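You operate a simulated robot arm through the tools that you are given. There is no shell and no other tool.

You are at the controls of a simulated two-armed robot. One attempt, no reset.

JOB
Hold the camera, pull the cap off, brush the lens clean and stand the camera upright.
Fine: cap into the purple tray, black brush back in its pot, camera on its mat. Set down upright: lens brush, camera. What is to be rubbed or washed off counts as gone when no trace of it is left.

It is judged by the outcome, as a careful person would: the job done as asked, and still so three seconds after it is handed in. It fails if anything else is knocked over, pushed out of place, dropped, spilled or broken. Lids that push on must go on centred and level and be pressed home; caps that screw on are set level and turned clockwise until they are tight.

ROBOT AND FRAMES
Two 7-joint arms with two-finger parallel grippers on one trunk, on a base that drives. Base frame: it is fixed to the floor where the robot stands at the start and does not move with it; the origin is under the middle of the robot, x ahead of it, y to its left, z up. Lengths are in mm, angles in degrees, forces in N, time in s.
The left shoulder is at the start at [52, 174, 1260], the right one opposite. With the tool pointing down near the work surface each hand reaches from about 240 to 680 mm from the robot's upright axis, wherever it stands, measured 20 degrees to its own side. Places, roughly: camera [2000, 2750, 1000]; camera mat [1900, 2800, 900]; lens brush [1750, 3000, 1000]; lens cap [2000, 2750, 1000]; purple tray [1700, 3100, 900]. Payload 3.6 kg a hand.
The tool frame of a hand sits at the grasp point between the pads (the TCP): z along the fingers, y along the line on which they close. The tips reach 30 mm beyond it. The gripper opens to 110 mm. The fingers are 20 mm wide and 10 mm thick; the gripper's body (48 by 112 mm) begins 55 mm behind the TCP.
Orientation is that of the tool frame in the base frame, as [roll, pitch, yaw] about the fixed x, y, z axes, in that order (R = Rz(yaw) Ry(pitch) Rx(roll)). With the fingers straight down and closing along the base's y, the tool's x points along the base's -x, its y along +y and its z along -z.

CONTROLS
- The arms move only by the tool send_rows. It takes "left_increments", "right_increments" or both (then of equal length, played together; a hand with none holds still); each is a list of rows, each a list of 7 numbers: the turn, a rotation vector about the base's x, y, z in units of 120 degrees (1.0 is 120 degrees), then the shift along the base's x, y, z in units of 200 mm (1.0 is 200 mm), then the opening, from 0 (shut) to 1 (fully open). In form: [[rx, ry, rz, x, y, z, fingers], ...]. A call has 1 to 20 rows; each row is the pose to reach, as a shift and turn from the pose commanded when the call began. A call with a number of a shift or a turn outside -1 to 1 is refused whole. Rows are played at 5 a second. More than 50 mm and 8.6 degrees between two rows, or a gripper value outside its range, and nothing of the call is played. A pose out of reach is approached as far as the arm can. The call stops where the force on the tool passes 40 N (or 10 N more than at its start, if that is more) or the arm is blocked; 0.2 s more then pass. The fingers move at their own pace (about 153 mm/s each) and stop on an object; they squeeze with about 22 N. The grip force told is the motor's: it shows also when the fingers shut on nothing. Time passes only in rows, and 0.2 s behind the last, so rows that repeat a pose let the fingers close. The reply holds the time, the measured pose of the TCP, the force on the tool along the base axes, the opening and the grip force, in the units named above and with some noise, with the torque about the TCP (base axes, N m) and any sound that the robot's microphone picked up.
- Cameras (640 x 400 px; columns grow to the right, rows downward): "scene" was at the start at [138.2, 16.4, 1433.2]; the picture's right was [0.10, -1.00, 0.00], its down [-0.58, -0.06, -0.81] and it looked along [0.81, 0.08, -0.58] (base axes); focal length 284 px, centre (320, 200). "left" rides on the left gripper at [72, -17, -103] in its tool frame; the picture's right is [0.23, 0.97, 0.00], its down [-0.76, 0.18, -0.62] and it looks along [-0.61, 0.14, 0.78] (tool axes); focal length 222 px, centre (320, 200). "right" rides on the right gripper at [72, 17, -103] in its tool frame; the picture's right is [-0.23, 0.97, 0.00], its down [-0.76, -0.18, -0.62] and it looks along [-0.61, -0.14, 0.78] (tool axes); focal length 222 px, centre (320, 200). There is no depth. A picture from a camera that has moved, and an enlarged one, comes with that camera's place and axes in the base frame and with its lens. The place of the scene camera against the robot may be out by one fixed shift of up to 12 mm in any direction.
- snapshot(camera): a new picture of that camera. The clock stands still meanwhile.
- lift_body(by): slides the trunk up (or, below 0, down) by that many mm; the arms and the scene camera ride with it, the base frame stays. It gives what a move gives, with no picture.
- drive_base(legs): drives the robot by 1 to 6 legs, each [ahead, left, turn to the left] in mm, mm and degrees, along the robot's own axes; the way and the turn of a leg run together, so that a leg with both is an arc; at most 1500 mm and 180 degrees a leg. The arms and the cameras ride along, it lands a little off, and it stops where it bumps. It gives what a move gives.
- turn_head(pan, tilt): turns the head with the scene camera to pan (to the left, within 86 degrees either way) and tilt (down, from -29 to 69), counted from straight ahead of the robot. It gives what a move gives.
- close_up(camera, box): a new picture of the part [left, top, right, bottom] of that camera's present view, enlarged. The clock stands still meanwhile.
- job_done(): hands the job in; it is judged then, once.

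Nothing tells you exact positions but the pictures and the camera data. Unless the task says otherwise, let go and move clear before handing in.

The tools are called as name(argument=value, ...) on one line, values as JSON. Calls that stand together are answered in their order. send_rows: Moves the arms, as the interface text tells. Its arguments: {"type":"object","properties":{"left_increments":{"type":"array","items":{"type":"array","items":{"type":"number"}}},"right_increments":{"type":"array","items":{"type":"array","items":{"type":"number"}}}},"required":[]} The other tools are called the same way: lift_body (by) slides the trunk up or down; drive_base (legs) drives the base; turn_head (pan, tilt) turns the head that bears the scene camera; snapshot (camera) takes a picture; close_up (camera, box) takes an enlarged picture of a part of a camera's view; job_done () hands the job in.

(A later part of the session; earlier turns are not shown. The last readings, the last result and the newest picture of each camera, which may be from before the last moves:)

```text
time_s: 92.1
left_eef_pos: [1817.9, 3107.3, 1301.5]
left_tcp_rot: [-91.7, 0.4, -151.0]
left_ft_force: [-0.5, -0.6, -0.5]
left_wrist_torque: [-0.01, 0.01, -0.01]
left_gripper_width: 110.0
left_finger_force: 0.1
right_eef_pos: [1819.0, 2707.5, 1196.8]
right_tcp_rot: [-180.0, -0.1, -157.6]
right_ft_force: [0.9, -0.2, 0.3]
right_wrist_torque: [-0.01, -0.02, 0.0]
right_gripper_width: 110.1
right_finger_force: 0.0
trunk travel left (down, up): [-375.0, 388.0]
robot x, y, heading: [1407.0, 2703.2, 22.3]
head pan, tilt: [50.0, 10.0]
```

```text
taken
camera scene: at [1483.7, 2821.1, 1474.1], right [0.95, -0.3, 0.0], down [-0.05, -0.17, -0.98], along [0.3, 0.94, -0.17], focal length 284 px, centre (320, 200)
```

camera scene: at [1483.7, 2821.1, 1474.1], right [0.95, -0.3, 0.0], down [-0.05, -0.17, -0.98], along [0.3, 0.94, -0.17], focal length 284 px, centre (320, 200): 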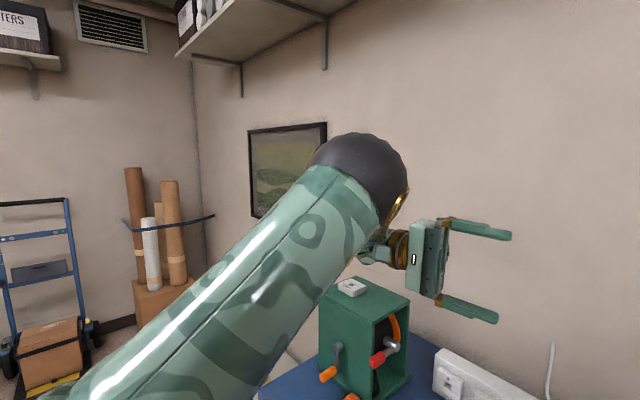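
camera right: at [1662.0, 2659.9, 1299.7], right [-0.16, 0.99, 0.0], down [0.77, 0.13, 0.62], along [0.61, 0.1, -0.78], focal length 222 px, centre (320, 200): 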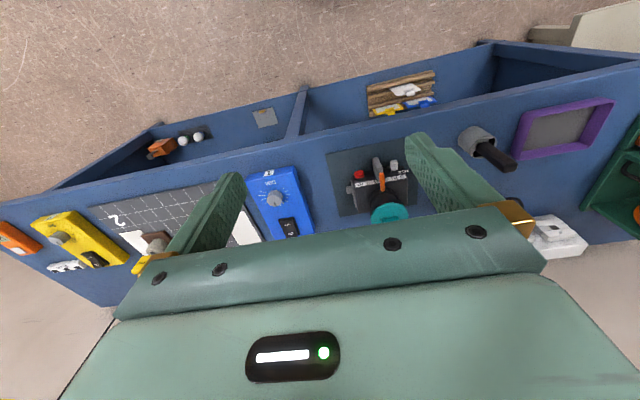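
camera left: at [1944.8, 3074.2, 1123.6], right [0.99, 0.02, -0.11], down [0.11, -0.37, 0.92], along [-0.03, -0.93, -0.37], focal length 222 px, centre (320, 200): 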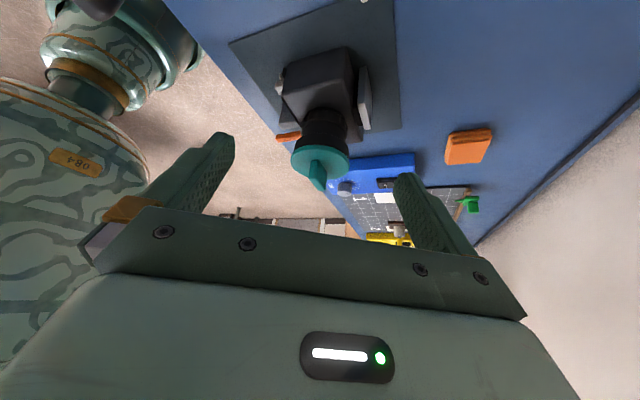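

Unflagged and the elbow is further out. Now yaw the tool to point forward.

send_rows(left_increments=[[0, 0, 0.068, 0.003, 0.036, 0, 1], [0, 0, 0.136, 0.006, 0.072, 0, 1], [0, 0, 0.204, 0.009, 0.108, 0, 1], [0, 0, 0.272, 0.012, 0.144, 0, 1], [0, 0, 0.34, 0.015, 0.18, 0, 1], [0, 0, 0.408, 0.018, 0.216, 0, 1], [0, 0, 0.476, 0.02, 0.252, 0, 1], [0, 0, 0.544, 0.024, 0.288, 0, 1], [0, 0, 0.612, 0.027, 0.324, 0, 1], [0, 0, 0.68, 0.03, 0.36, 0, 1], [0, 0, 0.72, 0.03, 0.395, 0, 1]])

snapshot(camera="scene")

```text
time_s: 94.5
left_eef_pos: [1813.9, 3222.1, 1303.6]
left_tcp_rot: [-91.8, 0.6, -64.5]
left_ft_force: [-0.3, 0.1, -0.8]
left_wrist_torque: [-0.01, -0.01, -0.02]
left_gripper_width: 110.3
left_finger_force: 0.1
left hand out of reach, approached as far as the arm can: row 9, 10, 11
right_eef_pos: [1819.4, 2706.6, 1198.8]
right_tcp_rot: [180.0, 0.0, -157.6]
right_ft_force: [1.3, 0.2, 0.0]
right_wrist_torque: [0.01, 0.02, -0.01]
right_gripper_width: 110.0
right_finger_force: 0.0
trunk travel left (down, up): [-375.0, 388.0]
robot x, y, heading: [1406.2, 2703.9, 22.5]
head pan, tilt: [50.0, 10.0]
```

```text
taken
camera scene: at [1483.2, 2820.5, 1474.2], right [0.95, -0.3, 0.0], down [-0.05, -0.17, -0.98], along [0.3, 0.94, -0.17], focal length 284 px, centre (320, 200)
```

scene: 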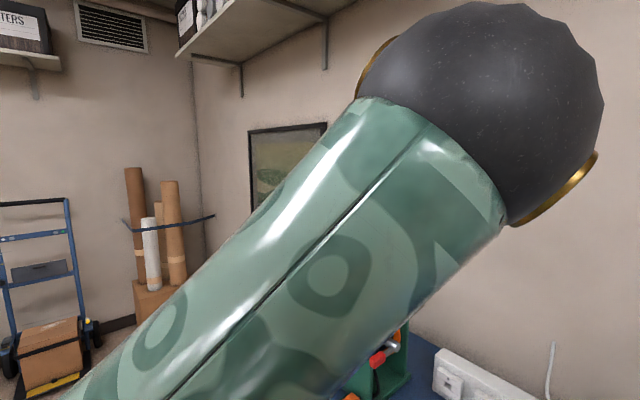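

The arm's upper-arm roll has apparently wound round (elbow left→down→right→up), so it must unwind the other way with the hand low. I'll back the base away from the bench to get free space for that.

drive_base(legs=[[-600, 0, 0]])

send_rows(left_increments=[[0, 0, -0.068, 0, 0, 0, 1], [0, 0, -0.136, 0, 0, 0, 1], [0, 0, -0.204, 0, 0, 0, 1], [0, 0, -0.272, 0, 0, 0, 1], [0, 0, -0.34, 0, 0, 0, 1], [0, 0, -0.408, 0, 0, 0, 1], [0, 0, -0.476, 0, 0, 0, 1], [0, 0, -0.544, 0, 0, 0, 1], [0, 0, -0.612, 0, 0, 0, 1], [0, 0, -0.68, 0, 0, 0, 1], [0, 0, -0.74, 0, 0, 0, 1]])

send_rows(left_increments=[[0.0654, 0.0271, 0, 0, 0, 0, 1], [0.1308, 0.0542, 0, 0, 0, 0, 1], [0.1962, 0.0813, 0, 0, 0, 0, 1], [0.2616, 0.1084, 0, 0, 0, 0, 1], [0.327, 0.1355, 0, 0, 0, 0, 1], [0.3924, 0.1626, 0, 0, 0, 0, 1], [0.4578, 0.1897, 0, 0, 0, 0, 1], [0.5232, 0.2168, 0, 0, 0, 0, 1], [0.5886, 0.2439, 0, 0, 0, 0, 1], [0.654, 0.271, 0, 0, 0, 0, 1]])

snapshot(camera="scene")

```text
time_s: 97.9
left_eef_pos: [1255.8, 2990.4, 1303.0]
left_tcp_rot: [-91.7, 0.5, -64.8]
left_ft_force: [0.3, 0.0, -0.4]
left_wrist_torque: [-0.02, 0.01, 0.02]
left_gripper_width: 109.8
left_finger_force: 0.0
right_eef_pos: [1259.1, 2475.3, 1197.5]
right_tcp_rot: [-179.9, 0.1, -157.8]
right_ft_force: [0.3, -0.4, 0.4]
right_wrist_torque: [-0.03, 0.0, 0.01]
right_gripper_width: 109.9
right_finger_force: 0.1
trunk travel left (down, up): [-375.0, 388.0]
robot x, y, heading: [847.5, 2473.7, 22.1]
head pan, tilt: [50.0, 10.0]
```

```text
time_s: 100.3
left_eef_pos: [1282.7, 2985.7, 1302.0]
left_tcp_rot: [-92.1, 0.3, -153.0]
left_ft_force: [0.0, 0.3, -0.2]
left_wrist_torque: [0.0, -0.01, -0.02]
left_gripper_width: 110.0
left_finger_force: 0.0
left hand out of reach, approached as far as the arm can: row 11
right_eef_pos: [1260.6, 2475.7, 1195.6]
right_tcp_rot: [179.9, -0.1, -157.8]
right_ft_force: [-0.2, -0.1, -0.2]
right_wrist_torque: [0.03, -0.01, -0.03]
right_gripper_width: 110.1
right_finger_force: 0.2
trunk travel left (down, up): [-375.0, 388.0]
robot x, y, heading: [849.5, 2470.1, 21.8]
head pan, tilt: [50.0, 10.0]
```

```text
time_s: 102.5
left_eef_pos: [1282.1, 2983.1, 1304.8]
left_tcp_rot: [-176.9, 3.8, -157.7]
left_ft_force: [-0.1, -0.4, -0.1]
left_wrist_torque: [0.01, 0.0, 0.0]
left_gripper_width: 110.1
left_finger_force: 0.1
right_eef_pos: [1259.4, 2475.1, 1197.1]
right_tcp_rot: [180.0, -0.1, -157.9]
right_ft_force: [0.5, -0.8, -0.8]
right_wrist_torque: [0.02, -0.02, 0.0]
right_gripper_width: 109.9
right_finger_force: 0.0
trunk travel left (down, up): [-375.0, 388.0]
robot x, y, heading: [847.9, 2471.0, 22.2]
head pan, tilt: [50.0, 10.0]
```

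```text
taken
camera scene: at [923.4, 2589.9, 1474.2], right [0.95, -0.31, 0.0], down [-0.05, -0.16, -0.98], along [0.3, 0.94, -0.17], focal length 284 px, centre (320, 200)
```

scene: 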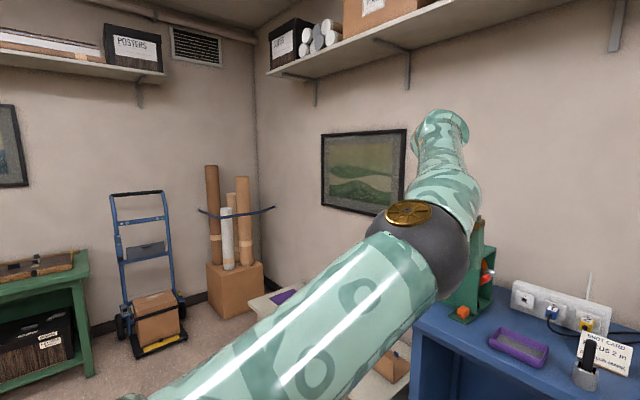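

Now the elbow is to the right with the hand at left front in free space. I'll lower the hand well below the shoulder.

send_rows(left_increments=[[0, 0, 0, -0.04, -0.02, -0.2, 1], [0, 0, 0, -0.08, -0.04, -0.4, 1], [0, 0, 0, -0.12, -0.06, -0.6, 1], [0, 0, 0, -0.16, -0.08, -0.8, 1], [0, 0, 0, -0.2, -0.1, -1.0, 1]])

send_rows(left_increments=[[0, 0, 0, -0.04, -0.02, -0.2, 1], [0, 0, 0, -0.08, -0.04, -0.4, 1], [0, 0, 0, -0.12, -0.06, -0.6, 1], [0, 0, 0, -0.16, -0.08, -0.8, 1], [0, 0, 0, -0.2, -0.1, -1.0, 1]])

snapshot(camera="scene")

```text
time_s: 103.7
left_eef_pos: [1242.2, 2965.1, 1103.6]
left_tcp_rot: [-176.8, 3.8, -157.7]
left_ft_force: [-0.2, 0.4, -0.3]
left_wrist_torque: [-0.02, -0.04, 0.03]
left_gripper_width: 110.2
left_finger_force: 0.1
right_eef_pos: [1259.0, 2476.7, 1196.9]
right_tcp_rot: [-179.9, 0.0, -157.8]
right_ft_force: [-0.7, 0.4, -0.7]
right_wrist_torque: [0.01, -0.01, -0.03]
right_gripper_width: 110.1
right_finger_force: 0.1
trunk travel left (down, up): [-375.0, 388.0]
robot x, y, heading: [850.7, 2475.2, 22.3]
head pan, tilt: [50.0, 10.0]
```

```text
time_s: 104.9
left_eef_pos: [1201.0, 2944.3, 903.7]
left_tcp_rot: [-176.8, 3.8, -157.8]
left_ft_force: [-0.3, 0.1, 0.1]
left_wrist_torque: [0.01, 0.0, -0.01]
left_gripper_width: 110.0
left_finger_force: 0.0
right_eef_pos: [1259.1, 2476.1, 1197.2]
right_tcp_rot: [180.0, -0.1, -157.8]
right_ft_force: [-0.7, -0.3, -0.4]
right_wrist_torque: [0.0, -0.03, 0.01]
right_gripper_width: 110.3
right_finger_force: 0.0
trunk travel left (down, up): [-375.0, 388.0]
robot x, y, heading: [845.0, 2474.8, 22.1]
head pan, tilt: [50.0, 10.0]
```

```text
taken
camera scene: at [922.8, 2590.9, 1474.2], right [0.95, -0.31, 0.0], down [-0.05, -0.17, -0.98], along [0.3, 0.94, -0.17], focal length 284 px, centre (320, 200)
```

scene: 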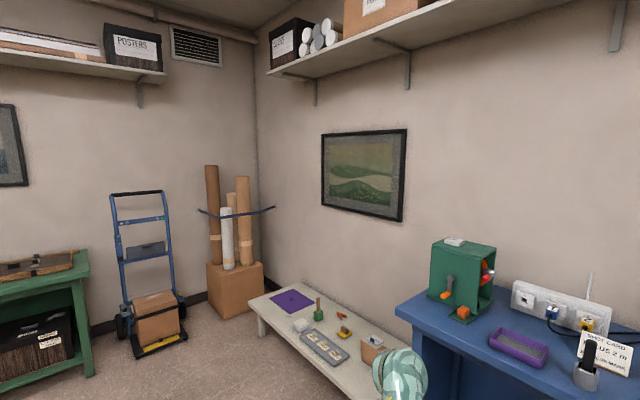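

Hand is low without limits. Now pull it in to flex the elbow and then sweep right, watching the arm.

turn_head(pan=40, tilt=55)

send_rows(left_increments=[[0, 0, 0, -0.14, -0.06, 0, 1], [0, 0, 0, -0.28, -0.12, 0, 1], [0, 0, 0, -0.42, -0.18, 0, 1]])

snapshot(camera="scene")

```text
time_s: 106.0
left_eef_pos: [1201.3, 2945.1, 904.2]
left_tcp_rot: [-176.8, 3.8, -157.6]
left_ft_force: [-0.2, -0.4, 0.2]
left_wrist_torque: [0.04, -0.03, 0.03]
left_gripper_width: 110.2
left_finger_force: 0.0
right_eef_pos: [1259.5, 2475.2, 1196.2]
right_tcp_rot: [179.9, -0.1, -157.8]
right_ft_force: [0.6, 0.0, 0.2]
right_wrist_torque: [0.02, -0.02, 0.02]
right_gripper_width: 109.8
right_finger_force: 0.1
trunk travel left (down, up): [-375.0, 388.0]
robot x, y, heading: [845.3, 2474.2, 22.1]
head pan, tilt: [40.0, 55.0]
```

```text
time_s: 106.9
left_eef_pos: [1166.8, 2947.4, 981.8]
left_tcp_rot: [-177.9, 14.9, -156.5]
left_ft_force: [1.0, -0.8, 0.1]
left_wrist_torque: [0.02, 0.0, 0.01]
left_gripper_width: 110.0
left_finger_force: 0.0
right_eef_pos: [1258.6, 2476.6, 1197.5]
right_tcp_rot: [180.0, -0.1, -158.0]
right_ft_force: [-1.0, -0.2, 0.1]
right_wrist_torque: [0.01, -0.01, 0.02]
right_gripper_width: 109.8
right_finger_force: 0.1
trunk travel left (down, up): [-375.0, 388.0]
robot x, y, heading: [849.9, 2478.2, 22.0]
head pan, tilt: [40.0, 55.0]
stopped in row 3 (left hand): the arm was blocked; the commanded pose is now the measured one
```

```text
taken
camera scene: at [927.6, 2566.2, 1405.9], right [0.88, -0.47, 0.0], down [-0.38, -0.72, -0.57], along [0.27, 0.51, -0.82], focal length 284 px, centre (320, 200)
```

scene: 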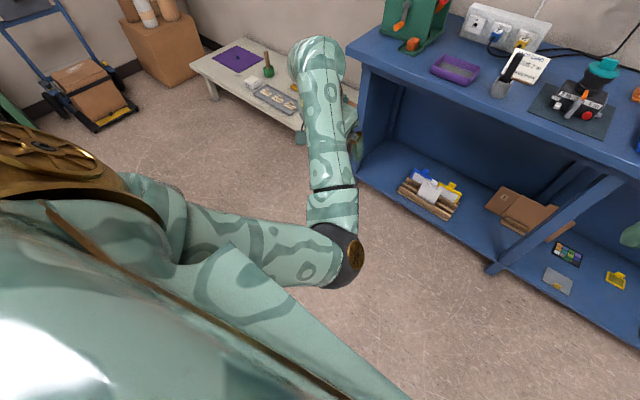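

The elbow is now low (down-right). Sweep the hand to the right from here.

send_rows(left_increments=[[0, 0, 0, 0.06, -0.15, 0.05, 1], [0, 0, 0, 0.12, -0.3, 0.1, 1], [0, 0, 0, 0.18, -0.45, 0.15, 1], [0, 0, 0, 0.24, -0.6, 0.2, 1]])

snapshot(camera="scene")

```text
time_s: 107.8
left_eef_pos: [1238.8, 2870.8, 1070.4]
left_tcp_rot: [-178.3, 23.2, -155.6]
left_ft_force: [0.6, 0.3, 0.1]
left_wrist_torque: [0.01, 0.01, 0.0]
left_gripper_width: 110.1
left_finger_force: 0.0
left hand out of reach, approached as far as the arm can: row 3, 4
right_eef_pos: [1258.6, 2474.9, 1196.9]
right_tcp_rot: [-179.9, -0.2, -157.9]
right_ft_force: [-0.9, -0.8, -0.1]
right_wrist_torque: [0.03, -0.04, 0.0]
right_gripper_width: 110.0
right_finger_force: 0.0
trunk travel left (down, up): [-375.0, 388.0]
robot x, y, heading: [849.5, 2469.7, 22.1]
head pan, tilt: [40.0, 55.0]
stopped in row 4 (left hand): the arm was blocked; the commanded pose is now the measured one
```

```text
taken
camera scene: at [928.2, 2565.7, 1405.8], right [0.88, -0.47, 0.0], down [-0.38, -0.72, -0.57], along [0.27, 0.51, -0.82], focal length 284 px, centre (320, 200)
```

scene: 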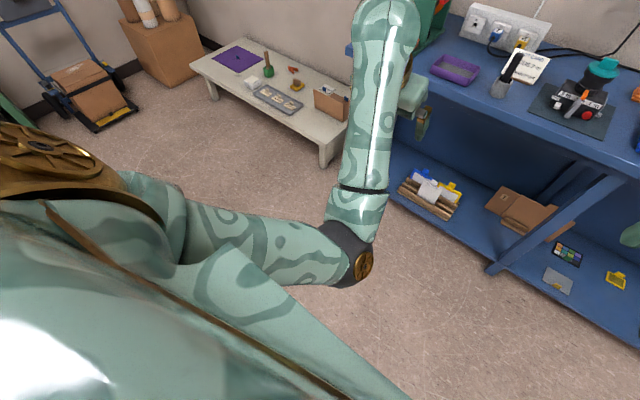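

The forearm points up steeply so the wrist is at its bending limit. Move forward and right to flatten it, restoring the tool's vertical.

send_rows(left_increments=[[0, 0, 0, 0.15, 0.06, 0.0, 1], [0, 0, 0, 0.3, 0.12, 0.0, 1], [0.02, -0.05, 0, 0.4, 0.06, 0.0, 1], [0.04, -0.1, 0, 0.45, -0.06, 0.0, 1], [0.06, -0.15, 0, 0.5, -0.18, 0.0, 1], [0.075, -0.18, 0, 0.55, -0.3, 0.0, 1]])

snapshot(camera="scene")

```text
time_s: 109.4
left_eef_pos: [1360.6, 2835.6, 1127.9]
left_tcp_rot: [-178.8, 53.1, -154.8]
left_ft_force: [0.4, -0.2, -1.2]
left_wrist_torque: [0.02, 0.02, -0.02]
left_gripper_width: 109.9
left_finger_force: 0.0
right_eef_pos: [1259.0, 2476.4, 1197.1]
right_tcp_rot: [-180.0, -0.1, -158.0]
right_ft_force: [0.1, -0.4, 0.2]
right_wrist_torque: [-0.01, 0.01, 0.0]
right_gripper_width: 110.2
right_finger_force: 0.1
trunk travel left (down, up): [-375.0, 388.0]
robot x, y, heading: [848.7, 2476.2, 22.2]
head pan, tilt: [40.0, 55.0]
stopped in row 6 (left hand): the arm was blocked; the commanded pose is now the measured one
```

```text
taken
camera scene: at [928.0, 2566.8, 1405.8], right [0.88, -0.47, 0.0], down [-0.38, -0.72, -0.57], along [0.27, 0.51, -0.82], focal length 284 px, centre (320, 200)
```

scene: 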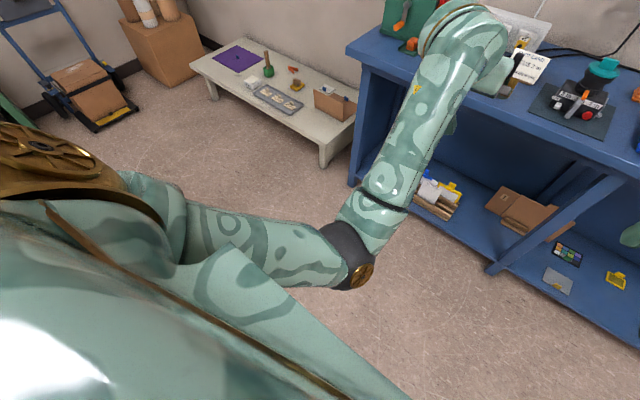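

Wrong sense of pitch, but the elbow is now down and the hand has crossed right. I'll pitch the tool back to vertical while lowering the hand so the forearm flattens.

send_rows(left_increments=[[-0.024, 0.058, 0, -0.04, -0.05, -0.127, 1], [-0.048, 0.116, 0, -0.08, -0.1, -0.254, 1], [-0.072, 0.174, 0, -0.12, -0.15, -0.381, 1], [-0.096, 0.232, 0, -0.17, -0.2, -0.508, 1], [-0.12, 0.29, 0, -0.21, -0.25, -0.635, 1], [-0.144, 0.348, 0, -0.25, -0.3, -0.76, 1], [-0.168, 0.406, 0, -0.295, -0.335, -0.89, 1]])

snapshot(camera="scene")

```text
time_s: 111.0
left_eef_pos: [1299.6, 2772.7, 946.3]
left_tcp_rot: [178.8, 0.0, -155.2]
left_ft_force: [-0.5, 0.7, 0.5]
left_wrist_torque: [-0.02, 0.0, 0.0]
left_gripper_width: 110.1
left_finger_force: 0.1
right_eef_pos: [1259.5, 2475.6, 1197.6]
right_tcp_rot: [180.0, -0.1, -157.9]
right_ft_force: [-0.4, 0.7, -0.8]
right_wrist_torque: [0.02, 0.01, -0.02]
right_gripper_width: 109.9
right_finger_force: 0.0
trunk travel left (down, up): [-375.0, 388.0]
robot x, y, heading: [845.9, 2477.2, 22.0]
head pan, tilt: [40.0, 55.0]
```

```text
taken
camera scene: at [928.5, 2565.9, 1405.8], right [0.88, -0.47, 0.0], down [-0.38, -0.72, -0.57], along [0.27, 0.51, -0.82], focal length 284 px, centre (320, 200)
```

scene: 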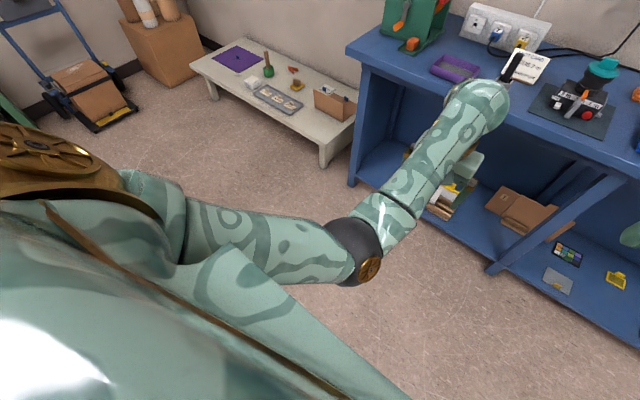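

Unflagged again with the tool vertical and the elbow low. Now return toward the original neutral pose.

send_rows(left_increments=[[0, 0, 0, -0.1, -0.04, 0.05, 1], [0, 0, 0, -0.2, -0.08, 0.1, 1], [0, 0, 0, -0.3, -0.12, 0.15, 1], [0, 0, 0, -0.4, -0.16, 0.2, 1]])

snapshot(camera="scene")

```text
time_s: 112.0
left_eef_pos: [1294.2, 2777.6, 1012.0]
left_tcp_rot: [178.8, 9.1, -154.4]
left_ft_force: [-0.7, -0.4, 0.8]
left_wrist_torque: [0.04, -0.03, 0.0]
left_gripper_width: 110.2
left_finger_force: 0.1
left hand out of reach, approached as far as the arm can: row 2, 3, 4
right_eef_pos: [1258.8, 2475.3, 1197.3]
right_tcp_rot: [180.0, 0.0, -157.9]
right_ft_force: [-1.4, -0.2, -0.2]
right_wrist_torque: [-0.04, 0.02, -0.02]
right_gripper_width: 110.0
right_finger_force: 0.3
trunk travel left (down, up): [-375.0, 388.0]
robot x, y, heading: [847.0, 2479.1, 22.2]
head pan, tilt: [40.0, 55.0]
stopped in row 4 (left hand): the arm was blocked; the commanded pose is now the measured one
```

```text
taken
camera scene: at [928.2, 2566.1, 1405.8], right [0.88, -0.47, 0.0], down [-0.38, -0.72, -0.57], along [0.27, 0.51, -0.82], focal length 284 px, centre (320, 200)
```

scene: 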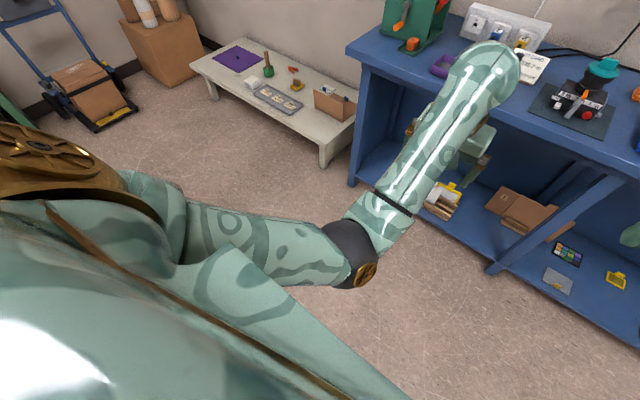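

The wrist limit stops inward motion with the elbow low. I'll push the hand further right, so that the elbow ends up on the left of the arm line.

send_rows(left_increments=[[-0.01, 0.02, 0, 0.12, -0.16, -0.1, 1], [-0.02, 0.05, 0, 0.2, -0.32, -0.2, 1], [-0.03, 0.07, 0, 0.28, -0.5, -0.3, 1], [-0.03, 0.07, 0, 0.36, -0.7, -0.3, 1], [-0.03, 0.07, 0, 0.44, -0.9, -0.3, 1]])

snapshot(camera="scene")

```text
time_s: 113.2
left_eef_pos: [1377.4, 2602.4, 950.3]
left_tcp_rot: [178.8, -0.3, -154.5]
left_ft_force: [0.0, -0.7, 0.2]
left_wrist_torque: [0.03, -0.04, -0.02]
left_gripper_width: 109.9
left_finger_force: 0.0
left hand out of reach, approached as far as the arm can: row 5
right_eef_pos: [1259.4, 2474.6, 1195.9]
right_tcp_rot: [180.0, -0.2, -157.9]
right_ft_force: [-0.2, 0.1, 0.5]
right_wrist_torque: [0.0, -0.01, -0.01]
right_gripper_width: 110.0
right_finger_force: 0.1
trunk travel left (down, up): [-375.0, 388.0]
robot x, y, heading: [847.0, 2472.6, 22.0]
head pan, tilt: [40.0, 55.0]
```

```text
taken
camera scene: at [928.3, 2565.4, 1405.8], right [0.88, -0.47, 0.0], down [-0.38, -0.72, -0.57], along [0.27, 0.51, -0.82], focal length 284 px, centre (320, 200)
```

scene: 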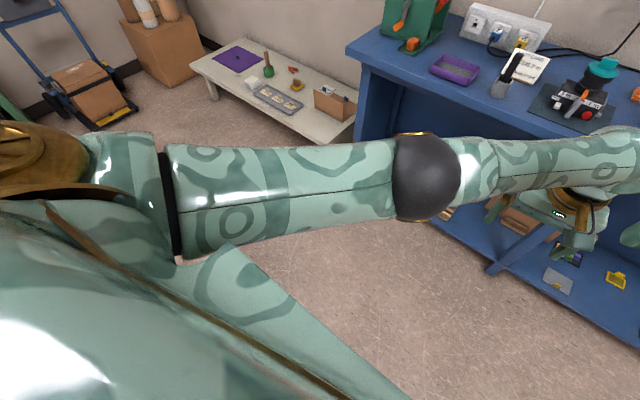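

The hand has crossed to the right with a nearly straight arm. Now pull inward and check how the elbow flexes.

send_rows(left_increments=[[0, 0, 0, -0.1, 0, 0.0, 1], [0, 0, 0, -0.2, 0, 0.0, 1], [0, 0, 0, -0.3, 0, 0.0, 1], [0, 0, 0, -0.4, 0, 0.0, 1], [0, 0, 0, -0.5, 0, 0.0, 1]])

snapshot(camera="scene")

```text
time_s: 114.5
left_eef_pos: [1278.4, 2603.4, 951.4]
left_tcp_rot: [178.7, -0.3, -154.6]
left_ft_force: [0.1, -0.4, 0.6]
left_wrist_torque: [0.02, 0.03, 0.02]
left_gripper_width: 110.0
left_finger_force: 0.0
right_eef_pos: [1257.8, 2475.4, 1197.7]
right_tcp_rot: [180.0, -0.1, -158.0]
right_ft_force: [0.6, 0.0, 0.6]
right_wrist_torque: [0.0, -0.01, -0.04]
right_gripper_width: 110.2
right_finger_force: 0.0
trunk travel left (down, up): [-375.0, 388.0]
robot x, y, heading: [844.5, 2473.9, 22.3]
head pan, tilt: [40.0, 55.0]
```

```text
taken
camera scene: at [927.8, 2566.3, 1405.8], right [0.88, -0.47, 0.0], down [-0.38, -0.72, -0.57], along [0.27, 0.51, -0.82], focal length 284 px, centre (320, 200)
```

scene: 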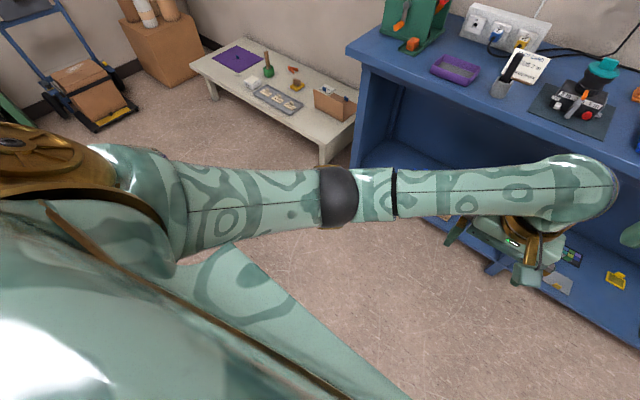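

No limits now. Move left and up toward neutral.

send_rows(left_increments=[[0, 0, 0, -0.06, 0.14, 0.05, 1], [0, 0, 0, -0.12, 0.28, 0.1, 1], [0, 0, 0, -0.17, 0.42, 0.15, 1], [0, 0, 0, -0.23, 0.55, 0.2, 1]])

snapshot(camera="scene")

```text
time_s: 115.5
left_eef_pos: [1230.1, 2713.6, 991.0]
left_tcp_rot: [178.7, -0.3, -154.7]
left_ft_force: [1.0, -0.3, 0.1]
left_wrist_torque: [0.0, -0.02, 0.01]
left_gripper_width: 110.0
left_finger_force: 0.1
right_eef_pos: [1259.5, 2475.9, 1197.1]
right_tcp_rot: [180.0, -0.1, -157.9]
right_ft_force: [0.1, 0.7, -0.5]
right_wrist_torque: [-0.01, 0.0, 0.0]
right_gripper_width: 110.1
right_finger_force: 0.0
trunk travel left (down, up): [-375.0, 388.0]
robot x, y, heading: [846.5, 2475.4, 22.1]
head pan, tilt: [40.0, 55.0]
```

```text
taken
camera scene: at [927.5, 2566.6, 1405.8], right [0.88, -0.47, 0.0], down [-0.38, -0.72, -0.57], along [0.27, 0.51, -0.82], focal length 284 px, centre (320, 200)
```

scene: 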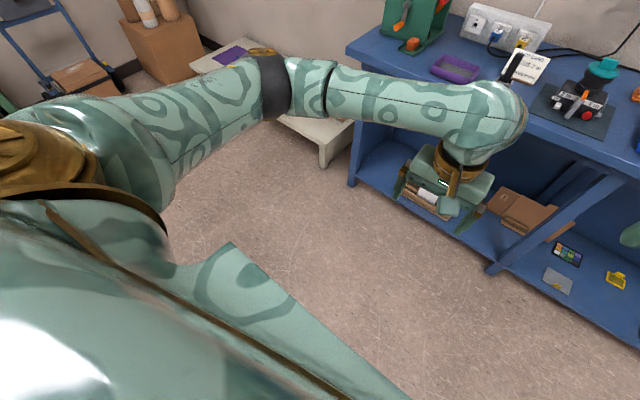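

The elbow is back on its natural outer-left side. I'll go to neutral height and drive back to the bench.

send_rows(left_increments=[[0, 0, -0.02, -0.05, 0.12, 0.2, 1], [0, 0, -0.02, -0.1, 0.24, 0.4, 1], [0, 0, -0.02, -0.14, 0.35, 0.6, 1], [0, 0, -0.02, -0.17, 0.42, 0.75, 1]])

turn_head(pan=0, tilt=50)

drive_base(legs=[[605, 0, 0.3]])

snapshot(camera="scene")

```text
time_s: 116.5
left_eef_pos: [1196.7, 2797.1, 1140.2]
left_tcp_rot: [178.8, -0.4, -157.2]
left_ft_force: [-0.7, -0.2, 0.1]
left_wrist_torque: [0.01, 0.0, 0.0]
left_gripper_width: 109.8
left_finger_force: 0.1
right_eef_pos: [1257.6, 2475.8, 1196.9]
right_tcp_rot: [-180.0, 0.0, -157.9]
right_ft_force: [0.5, -0.1, 0.5]
right_wrist_torque: [-0.01, -0.01, -0.01]
right_gripper_width: 110.0
right_finger_force: 0.0
trunk travel left (down, up): [-375.0, 388.0]
robot x, y, heading: [844.1, 2471.5, 22.1]
head pan, tilt: [40.0, 55.0]
```

```text
time_s: 117.5
left_eef_pos: [1197.2, 2796.6, 1139.2]
left_tcp_rot: [178.9, -0.3, -157.2]
left_ft_force: [0.8, 0.3, -1.1]
left_wrist_torque: [-0.01, -0.03, -0.01]
left_gripper_width: 109.9
left_finger_force: 0.0
right_eef_pos: [1259.1, 2475.4, 1196.9]
right_tcp_rot: [-180.0, -0.1, -157.8]
right_ft_force: [0.1, 0.8, -0.8]
right_wrist_torque: [0.01, 0.02, 0.0]
right_gripper_width: 110.0
right_finger_force: 0.1
trunk travel left (down, up): [-375.0, 388.0]
robot x, y, heading: [848.5, 2475.1, 22.2]
head pan, tilt: [0.0, 50.0]
```

```text
time_s: 121.0
left_eef_pos: [1757.2, 3033.9, 1139.7]
left_tcp_rot: [178.7, -0.3, -156.6]
left_ft_force: [0.3, -0.7, 0.6]
left_wrist_torque: [0.0, 0.0, 0.01]
left_gripper_width: 110.3
left_finger_force: 0.1
right_eef_pos: [1821.5, 2711.2, 1197.5]
right_tcp_rot: [-179.9, -0.1, -157.3]
right_ft_force: [0.9, 0.8, -0.1]
right_wrist_torque: [-0.01, 0.01, 0.0]
right_gripper_width: 110.1
right_finger_force: 0.1
trunk travel left (down, up): [-375.0, 388.0]
robot x, y, heading: [1408.8, 2706.2, 22.5]
head pan, tilt: [0.0, 50.0]
```

```text
taken
camera scene: at [1529.0, 2764.8, 1412.3], right [0.39, -0.92, 0.0], down [-0.71, -0.3, -0.64], along [0.59, 0.25, -0.77], focal length 284 px, centre (320, 200)
```

scene: 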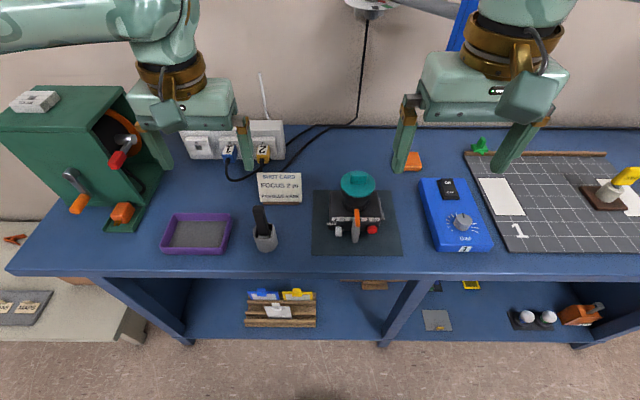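

All objects are still in place and both arms are fine. I'll drive 50 mm closer to give the right arm room for the later stand-up turn.

drive_base(legs=[[50, 0, 0]])

close_up(camera="scene", box=[230, 150, 410, 270])

close_up(camera="left", box=[40, 40, 400, 240])

close_up(camera="right", box=[280, 60, 560, 240])

```text
time_s: 121.9
left_eef_pos: [1805.6, 3053.1, 1138.7]
left_tcp_rot: [178.8, -0.4, -156.6]
left_ft_force: [0.6, 0.1, -0.5]
left_wrist_torque: [0.02, 0.02, 0.03]
left_gripper_width: 110.0
left_finger_force: 0.1
right_eef_pos: [1869.3, 2731.3, 1197.5]
right_tcp_rot: [179.9, -0.2, -157.3]
right_ft_force: [0.2, 0.4, 0.7]
right_wrist_torque: [-0.01, -0.01, -0.03]
right_gripper_width: 110.0
right_finger_force: 0.1
trunk travel left (down, up): [-375.0, 388.0]
robot x, y, heading: [1456.5, 2728.7, 22.7]
head pan, tilt: [0.0, 50.0]
```

```text
3.33 times, centred on (320, 210) of scene
camera zoom: at [1576.6, 2784.6, 1412.2], right [0.39, -0.92, 0.0], down [-0.71, -0.3, -0.64], along [0.59, 0.25, -0.77], focal length 948 px, centre (320, 167)
```

zoom: 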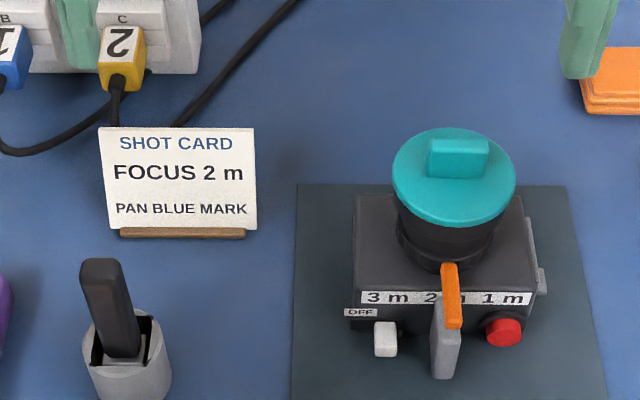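

```text
1.78 times, centred on (220, 140) of left
camera zoom: at [1747.8, 3007.2, 1243.5], right [-0.6, 0.8, 0.02], down [0.64, 0.45, 0.62], along [0.49, 0.38, -0.78], focal length 395 px, centre (498, 307)
```

zoom: 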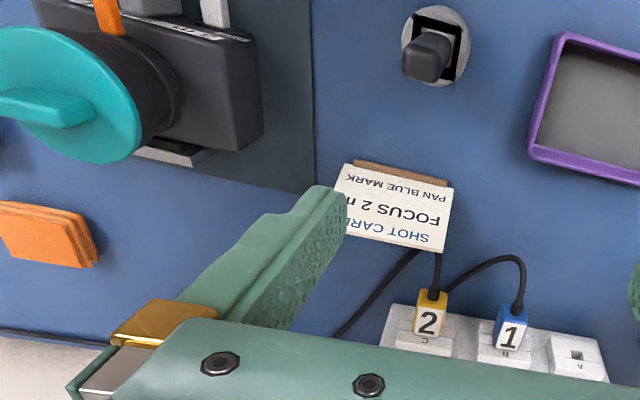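

```text
2.22 times, centred on (420, 150) of right
camera zoom: at [1797.1, 2719.2, 1299.3], right [-0.17, 0.99, 0.0], down [0.77, 0.13, 0.62], along [0.61, 0.1, -0.78], focal length 494 px, centre (98, 311)
```

zoom: 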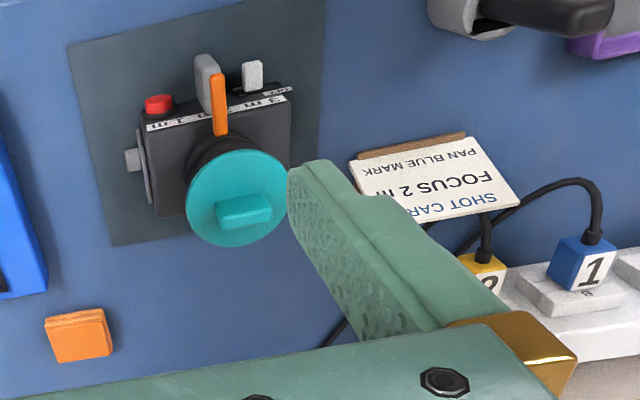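

The lens lever points toward me, so I'll grip the barrel with the right hand from the front-right diagonal (tool pointing forward-left, slightly down). First I move to a pre-grasp and look horizontally at the barrel.

send_rows(right_increments=[[0.0423, -0.0421, 0.0326, 0.009, 0.0086, -0.0975, 1], [0.0846, -0.0842, 0.0652, 0.018, 0.017, -0.195, 1], [0.1269, -0.1262, 0.0978, 0.027, 0.026, -0.2925, 1], [0.1692, -0.1683, 0.1304, 0.036, 0.034, -0.39, 1], [0.2115, -0.2104, 0.163, 0.045, 0.043, -0.4875, 1], [0.2538, -0.2525, 0.1957, 0.053, 0.052, -0.585, 1], [0.2961, -0.2946, 0.2283, 0.062, 0.06, -0.6825, 1], [0.3384, -0.3366, 0.2609, 0.071, 0.069, -0.78, 1], [0.3807, -0.3787, 0.2935, 0.08, 0.077, -0.8775, 1], [0.423, -0.4208, 0.3261, 0.089, 0.086, -0.975, 1]])

snapshot(camera="right")

snapshot(camera="scene")

```text
time_s: 124.1
left_eef_pos: [1804.0, 3054.8, 1140.0]
left_tcp_rot: [178.7, -0.3, -156.6]
left_ft_force: [-0.1, 0.8, 0.6]
left_wrist_torque: [-0.01, 0.0, 0.0]
left_gripper_width: 109.8
left_finger_force: 0.0
right_eef_pos: [1887.6, 2748.6, 1002.0]
right_tcp_rot: [-179.9, 69.9, -112.3]
right_ft_force: [0.2, 0.1, 0.4]
right_wrist_torque: [0.02, -0.01, 0.02]
right_gripper_width: 110.0
right_finger_force: 0.0
right hand out of reach, approached as far as the arm can: row 8
trunk travel left (down, up): [-375.0, 388.0]
robot x, y, heading: [1458.9, 2729.7, 22.5]
head pan, tilt: [0.0, 50.0]
```

```text
taken
camera right: at [1825.1, 2642.2, 968.7], right [-0.87, 0.44, 0.21], down [0.04, -0.37, 0.93], along [0.49, 0.82, 0.3], focal length 222 px, centre (320, 200)
```

right: 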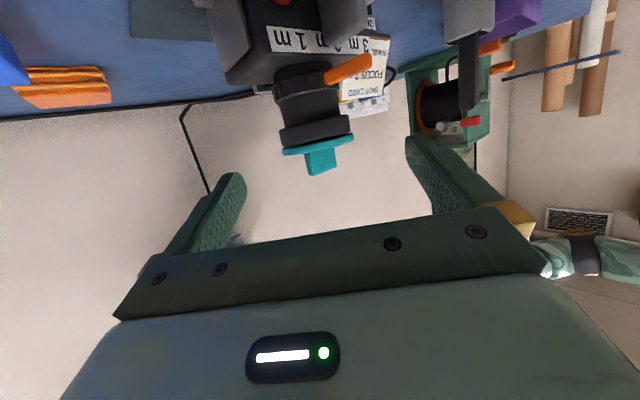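

```text
taken
camera scene: at [1575.5, 2785.0, 1412.3], right [0.39, -0.92, 0.0], down [-0.71, -0.3, -0.64], along [0.59, 0.25, -0.77], focal length 284 px, centre (320, 200)
```

scene: 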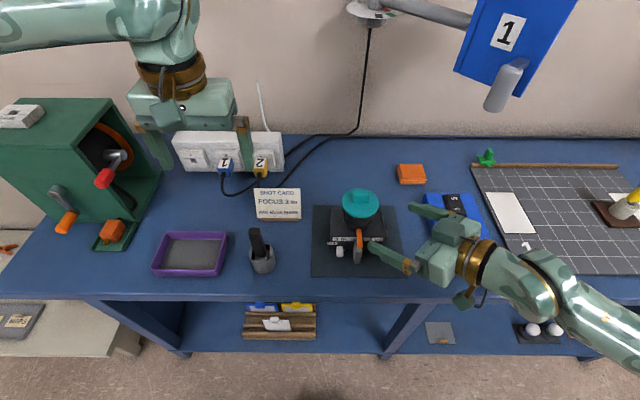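

The right hand is in the pre-grasp pose. Enlarging the horizontal view of the barrel.

close_up(camera="right", box=[180, 0, 420, 190])

close_up(camera="scene", box=[300, 170, 460, 290])

```text
2.11 times, centred on (300, 95) of right
camera zoom: at [1825.1, 2642.2, 968.7], right [-0.87, 0.44, 0.21], down [0.04, -0.37, 0.93], along [0.49, 0.82, 0.3], focal length 468 px, centre (362, 421)
```

zoom: 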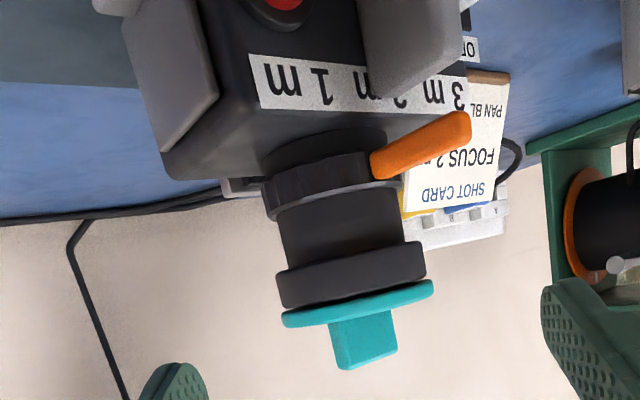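

```text
3.33 times, centred on (380, 230) of scene
camera zoom: at [1575.5, 2785.0, 1412.3], right [0.39, -0.92, 0.0], down [-0.71, -0.3, -0.64], along [0.59, 0.25, -0.77], focal length 948 px, centre (120, 100)
```

zoom: 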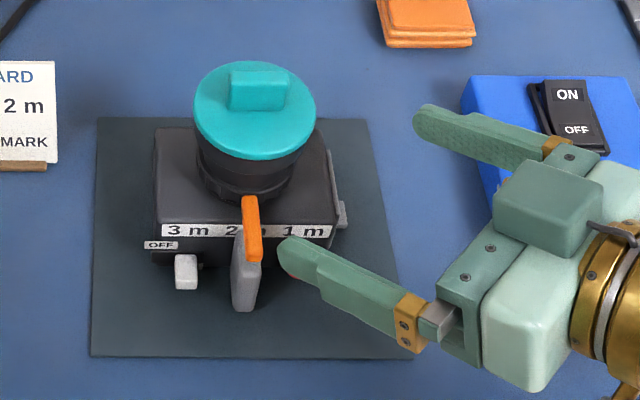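

The narrow barrel section spans z≈941–965 with the focus ring below and hood above; the lever is below the finger line. I'll flatten the tilt a little and line up for the approach.

send_rows(right_increments=[[0.031, -0.0127, 0, 0.016, 0.003, -0.07, 1], [0.0617, -0.0253, 0, 0.032, 0.006, -0.14, 1]])

close_up(camera="right", box=[120, 0, 520, 250])

close_up(camera="scene", box=[300, 170, 520, 320])

```text
time_s: 124.7
left_eef_pos: [1804.0, 3052.4, 1139.9]
left_tcp_rot: [178.8, -0.3, -156.6]
left_ft_force: [-0.1, 0.5, 1.2]
left_wrist_torque: [0.01, 0.0, -0.01]
left_gripper_width: 110.0
left_finger_force: 0.1
right_eef_pos: [1892.2, 2748.6, 974.5]
right_tcp_rot: [-180.0, 78.0, -112.4]
right_ft_force: [-0.8, -0.3, -1.3]
right_wrist_torque: [-0.04, 0.01, -0.02]
right_gripper_width: 110.2
right_finger_force: 0.0
trunk travel left (down, up): [-375.0, 388.0]
robot x, y, heading: [1458.0, 2729.3, 22.8]
head pan, tilt: [0.0, 50.0]
```

```text
1.60 times, centred on (320, 125) of right
camera zoom: at [1833.6, 2648.4, 924.2], right [-0.88, 0.41, 0.22], down [-0.01, -0.48, 0.87], along [0.47, 0.77, 0.43], focal length 355 px, centre (320, 320)
```

zoom: 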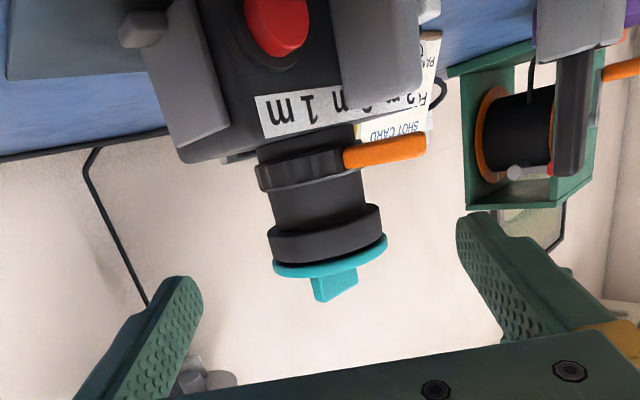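

```text
2.67 times, centred on (410, 245) of scene
camera zoom: at [1575.3, 2784.3, 1412.3], right [0.39, -0.92, 0.0], down [-0.71, -0.3, -0.64], along [0.59, 0.25, -0.77], focal length 759 px, centre (80, 80)
```

zoom: 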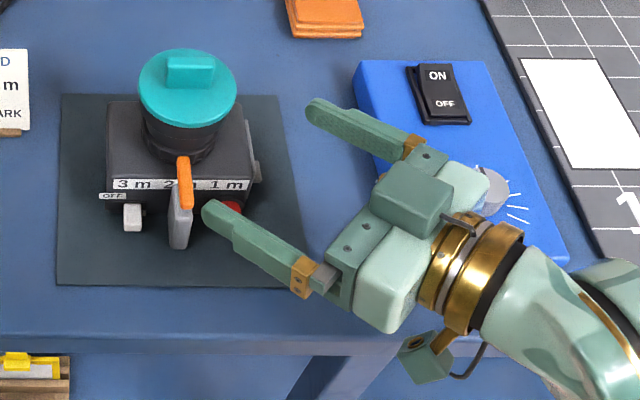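

Clearances look fine. Advancing along the tool direction with fingers open.

send_rows(right_increments=[[0, 0, 0, 0.032, 0.075, -0.018, 1], [0, 0, 0, 0.064, 0.15, -0.036, 1], [0, 0, 0, 0.096, 0.225, -0.054, 1], [0, 0, 0, 0.128, 0.3, -0.07, 1], [0, 0, 0, 0.16, 0.375, -0.087, 1]])

snapshot(camera="right")

close_up(camera="scene", box=[280, 170, 460, 300])

```text
time_s: 125.9
left_eef_pos: [1804.6, 3053.0, 1139.5]
left_tcp_rot: [178.7, -0.2, -156.5]
left_ft_force: [0.5, 0.1, -0.4]
left_wrist_torque: [-0.01, 0.01, 0.02]
left_gripper_width: 109.9
left_finger_force: 0.1
right_eef_pos: [1925.5, 2825.5, 957.6]
right_tcp_rot: [180.0, 77.9, -112.4]
right_ft_force: [-0.3, 0.0, -0.3]
right_wrist_torque: [-0.04, 0.0, 0.01]
right_gripper_width: 110.0
right_finger_force: 0.0
trunk travel left (down, up): [-375.0, 388.0]
robot x, y, heading: [1455.2, 2726.5, 22.9]
head pan, tilt: [0.0, 50.0]
```

```text
taken
camera right: at [1865.8, 2724.0, 906.2], right [-0.88, 0.41, 0.22], down [-0.01, -0.48, 0.88], along [0.47, 0.77, 0.43], focal length 222 px, centre (320, 200)
```

right: 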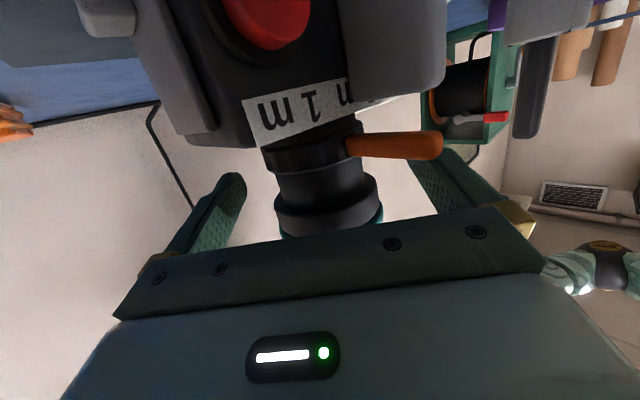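

```text
3.08 times, centred on (370, 235) of scene
camera zoom: at [1575.3, 2784.4, 1412.3], right [0.39, -0.92, 0.0], down [-0.71, -0.3, -0.64], along [0.59, 0.25, -0.77], focal length 875 px, centre (166, 92)
```

zoom: 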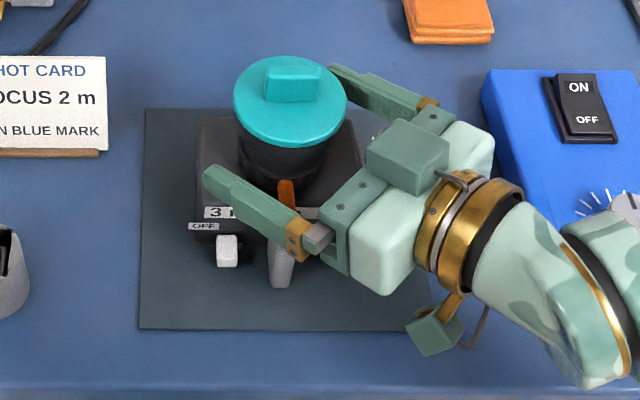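

The barrel is centred between the fingers (within about 1 mm). Closing the right gripper.

send_rows(right_increments=[[0, 0, 0, 0, 0, 0, 0.6], [0, 0, 0, 0, 0, 0, 0.4], [0, 0, 0, 0, 0, 0, 0.0], [0, 0, 0, 0, 0, 0, 0.0], [0, 0, 0, 0, 0, 0, 0.0]])

snapshot(camera="right")

close_up(camera="scene", box=[280, 170, 460, 300])

```text
time_s: 127.1
left_eef_pos: [1803.8, 3052.2, 1141.4]
left_tcp_rot: [178.7, -0.3, -156.5]
left_ft_force: [0.3, -0.1, 0.0]
left_wrist_torque: [0.0, 0.03, -0.02]
left_gripper_width: 109.9
left_finger_force: 0.1
right_eef_pos: [1924.2, 2824.7, 955.8]
right_tcp_rot: [180.0, 78.0, -112.4]
right_ft_force: [3.9, -2.6, 2.5]
right_wrist_torque: [-0.3, -0.45, 0.07]
right_gripper_width: 65.7
right_finger_force: 21.9
trunk travel left (down, up): [-375.0, 388.0]
robot x, y, heading: [1461.1, 2728.1, 22.6]
head pan, tilt: [0.0, 50.0]
```

```text
taken
camera right: at [1866.1, 2723.3, 906.3], right [-0.88, 0.41, 0.22], down [-0.01, -0.48, 0.88], along [0.47, 0.77, 0.43], focal length 222 px, centre (320, 200)
```

right: 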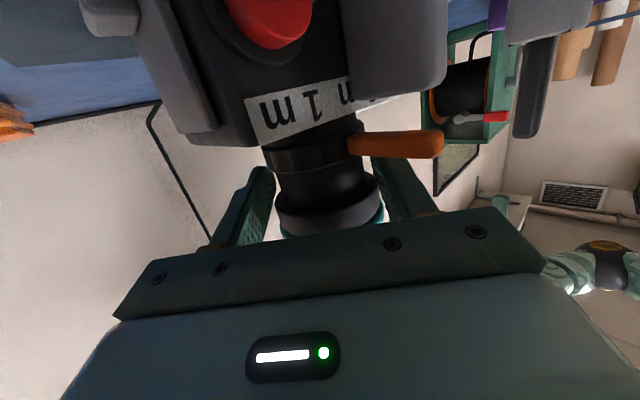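

```text
3.08 times, centred on (370, 235) of scene
camera zoom: at [1575.5, 2783.7, 1412.3], right [0.39, -0.92, 0.0], down [-0.71, -0.3, -0.64], along [0.59, 0.25, -0.77], focal length 875 px, centre (166, 92)
```

zoom: 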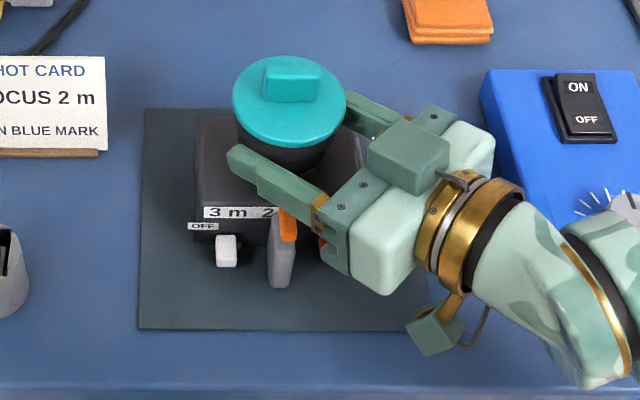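

The right hand holds the hood ring (65.7 mm, 22 N). Now bring the left hand above the cap tab with fingers partly open.

send_rows(left_increments=[[0, 0, 0, 0.08, -0.13, -0.03, 0.55], [0, 0, 0, 0.16, -0.26, -0.06, 0.55], [0, 0, 0, 0.24, -0.39, -0.1, 0.55], [0, 0, 0, 0.32, -0.52, -0.14, 0.55], [0, 0, 0, 0.4, -0.65, -0.18, 0.55], [0, 0, 0, 0.48, -0.78, -0.22, 0.55], [0, 0, 0, 0.55, -0.9, -0.25, 0.55]])

snapshot(camera="left")

snapshot(camera="scene")

```text
time_s: 128.7
left_eef_pos: [1914.4, 2872.2, 1090.0]
left_tcp_rot: [178.7, -0.4, -156.6]
left_ft_force: [0.2, -0.8, 0.2]
left_wrist_torque: [0.0, -0.01, 0.01]
left_gripper_width: 60.8
left_finger_force: 0.1
right_eef_pos: [1925.1, 2824.5, 955.2]
right_tcp_rot: [179.7, 77.9, -112.8]
right_ft_force: [0.5, -0.7, 0.4]
right_wrist_torque: [-0.23, -0.32, 0.0]
right_gripper_width: 65.0
right_finger_force: 21.6
trunk travel left (down, up): [-375.0, 388.0]
robot x, y, heading: [1456.2, 2727.5, 22.5]
head pan, tilt: [0.0, 50.0]
```

```text
taken
camera left: at [1856.9, 2826.5, 1193.3], right [-0.6, 0.8, 0.02], down [0.64, 0.45, 0.62], along [0.49, 0.39, -0.78], focal length 222 px, centre (320, 200)
```

left: 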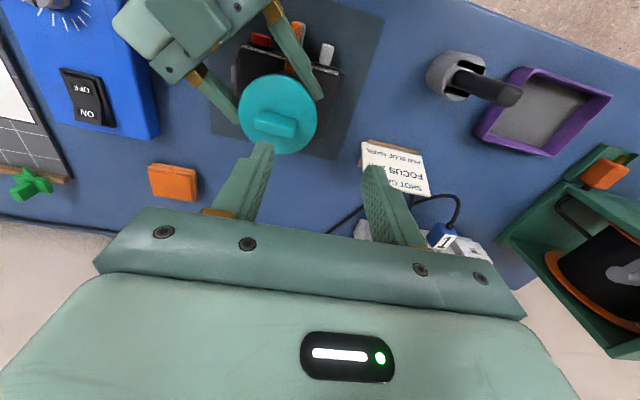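

```text
taken
camera scene: at [1575.6, 2783.5, 1412.3], right [0.39, -0.92, 0.0], down [-0.71, -0.3, -0.64], along [0.59, 0.25, -0.77], focal length 284 px, centre (320, 200)
```

scene: 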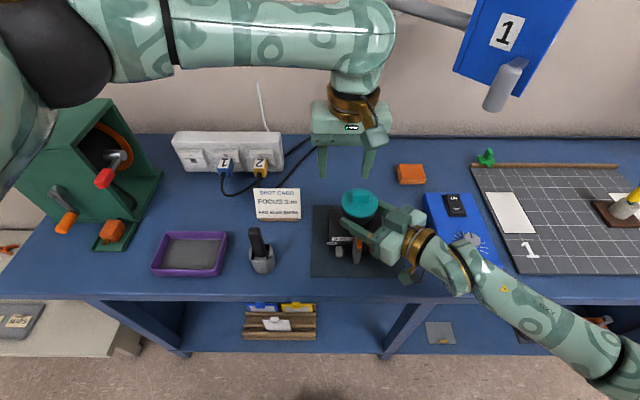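

Enlarging to locate the tab precisely.

close_up(camera="left", box=[210, 50, 350, 180])

close_up(camera="scene", box=[300, 130, 420, 270])

```text
3.08 times, centred on (280, 115) of left
camera zoom: at [1856.9, 2826.5, 1193.3], right [-0.6, 0.8, 0.02], down [0.64, 0.45, 0.62], along [0.49, 0.39, -0.78], focal length 684 px, centre (443, 462)
```

zoom: 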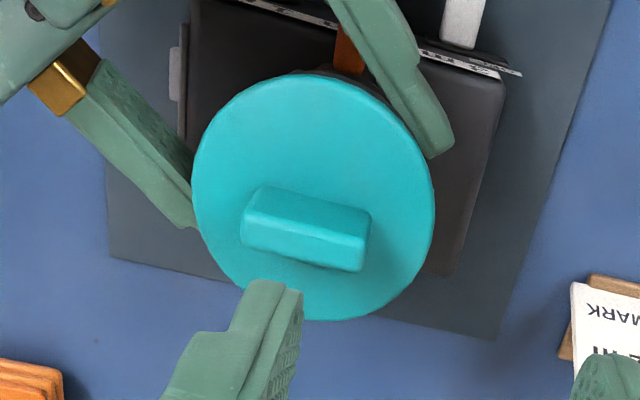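

```text
2.86 times, centred on (360, 200) of scene
camera zoom: at [1575.6, 2783.5, 1412.3], right [0.39, -0.92, 0.0], down [-0.71, -0.3, -0.64], along [0.59, 0.25, -0.77], focal length 813 px, centre (206, 200)
```

zoom: 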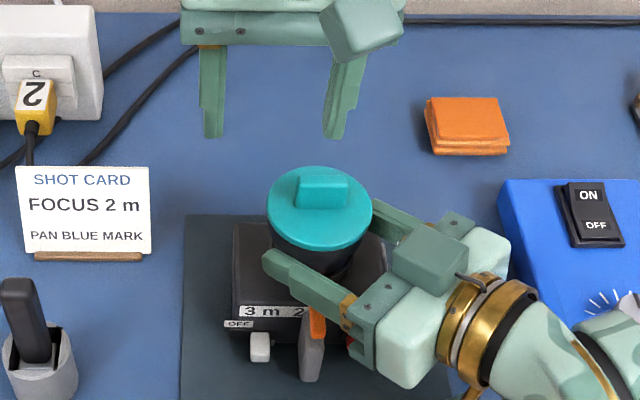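

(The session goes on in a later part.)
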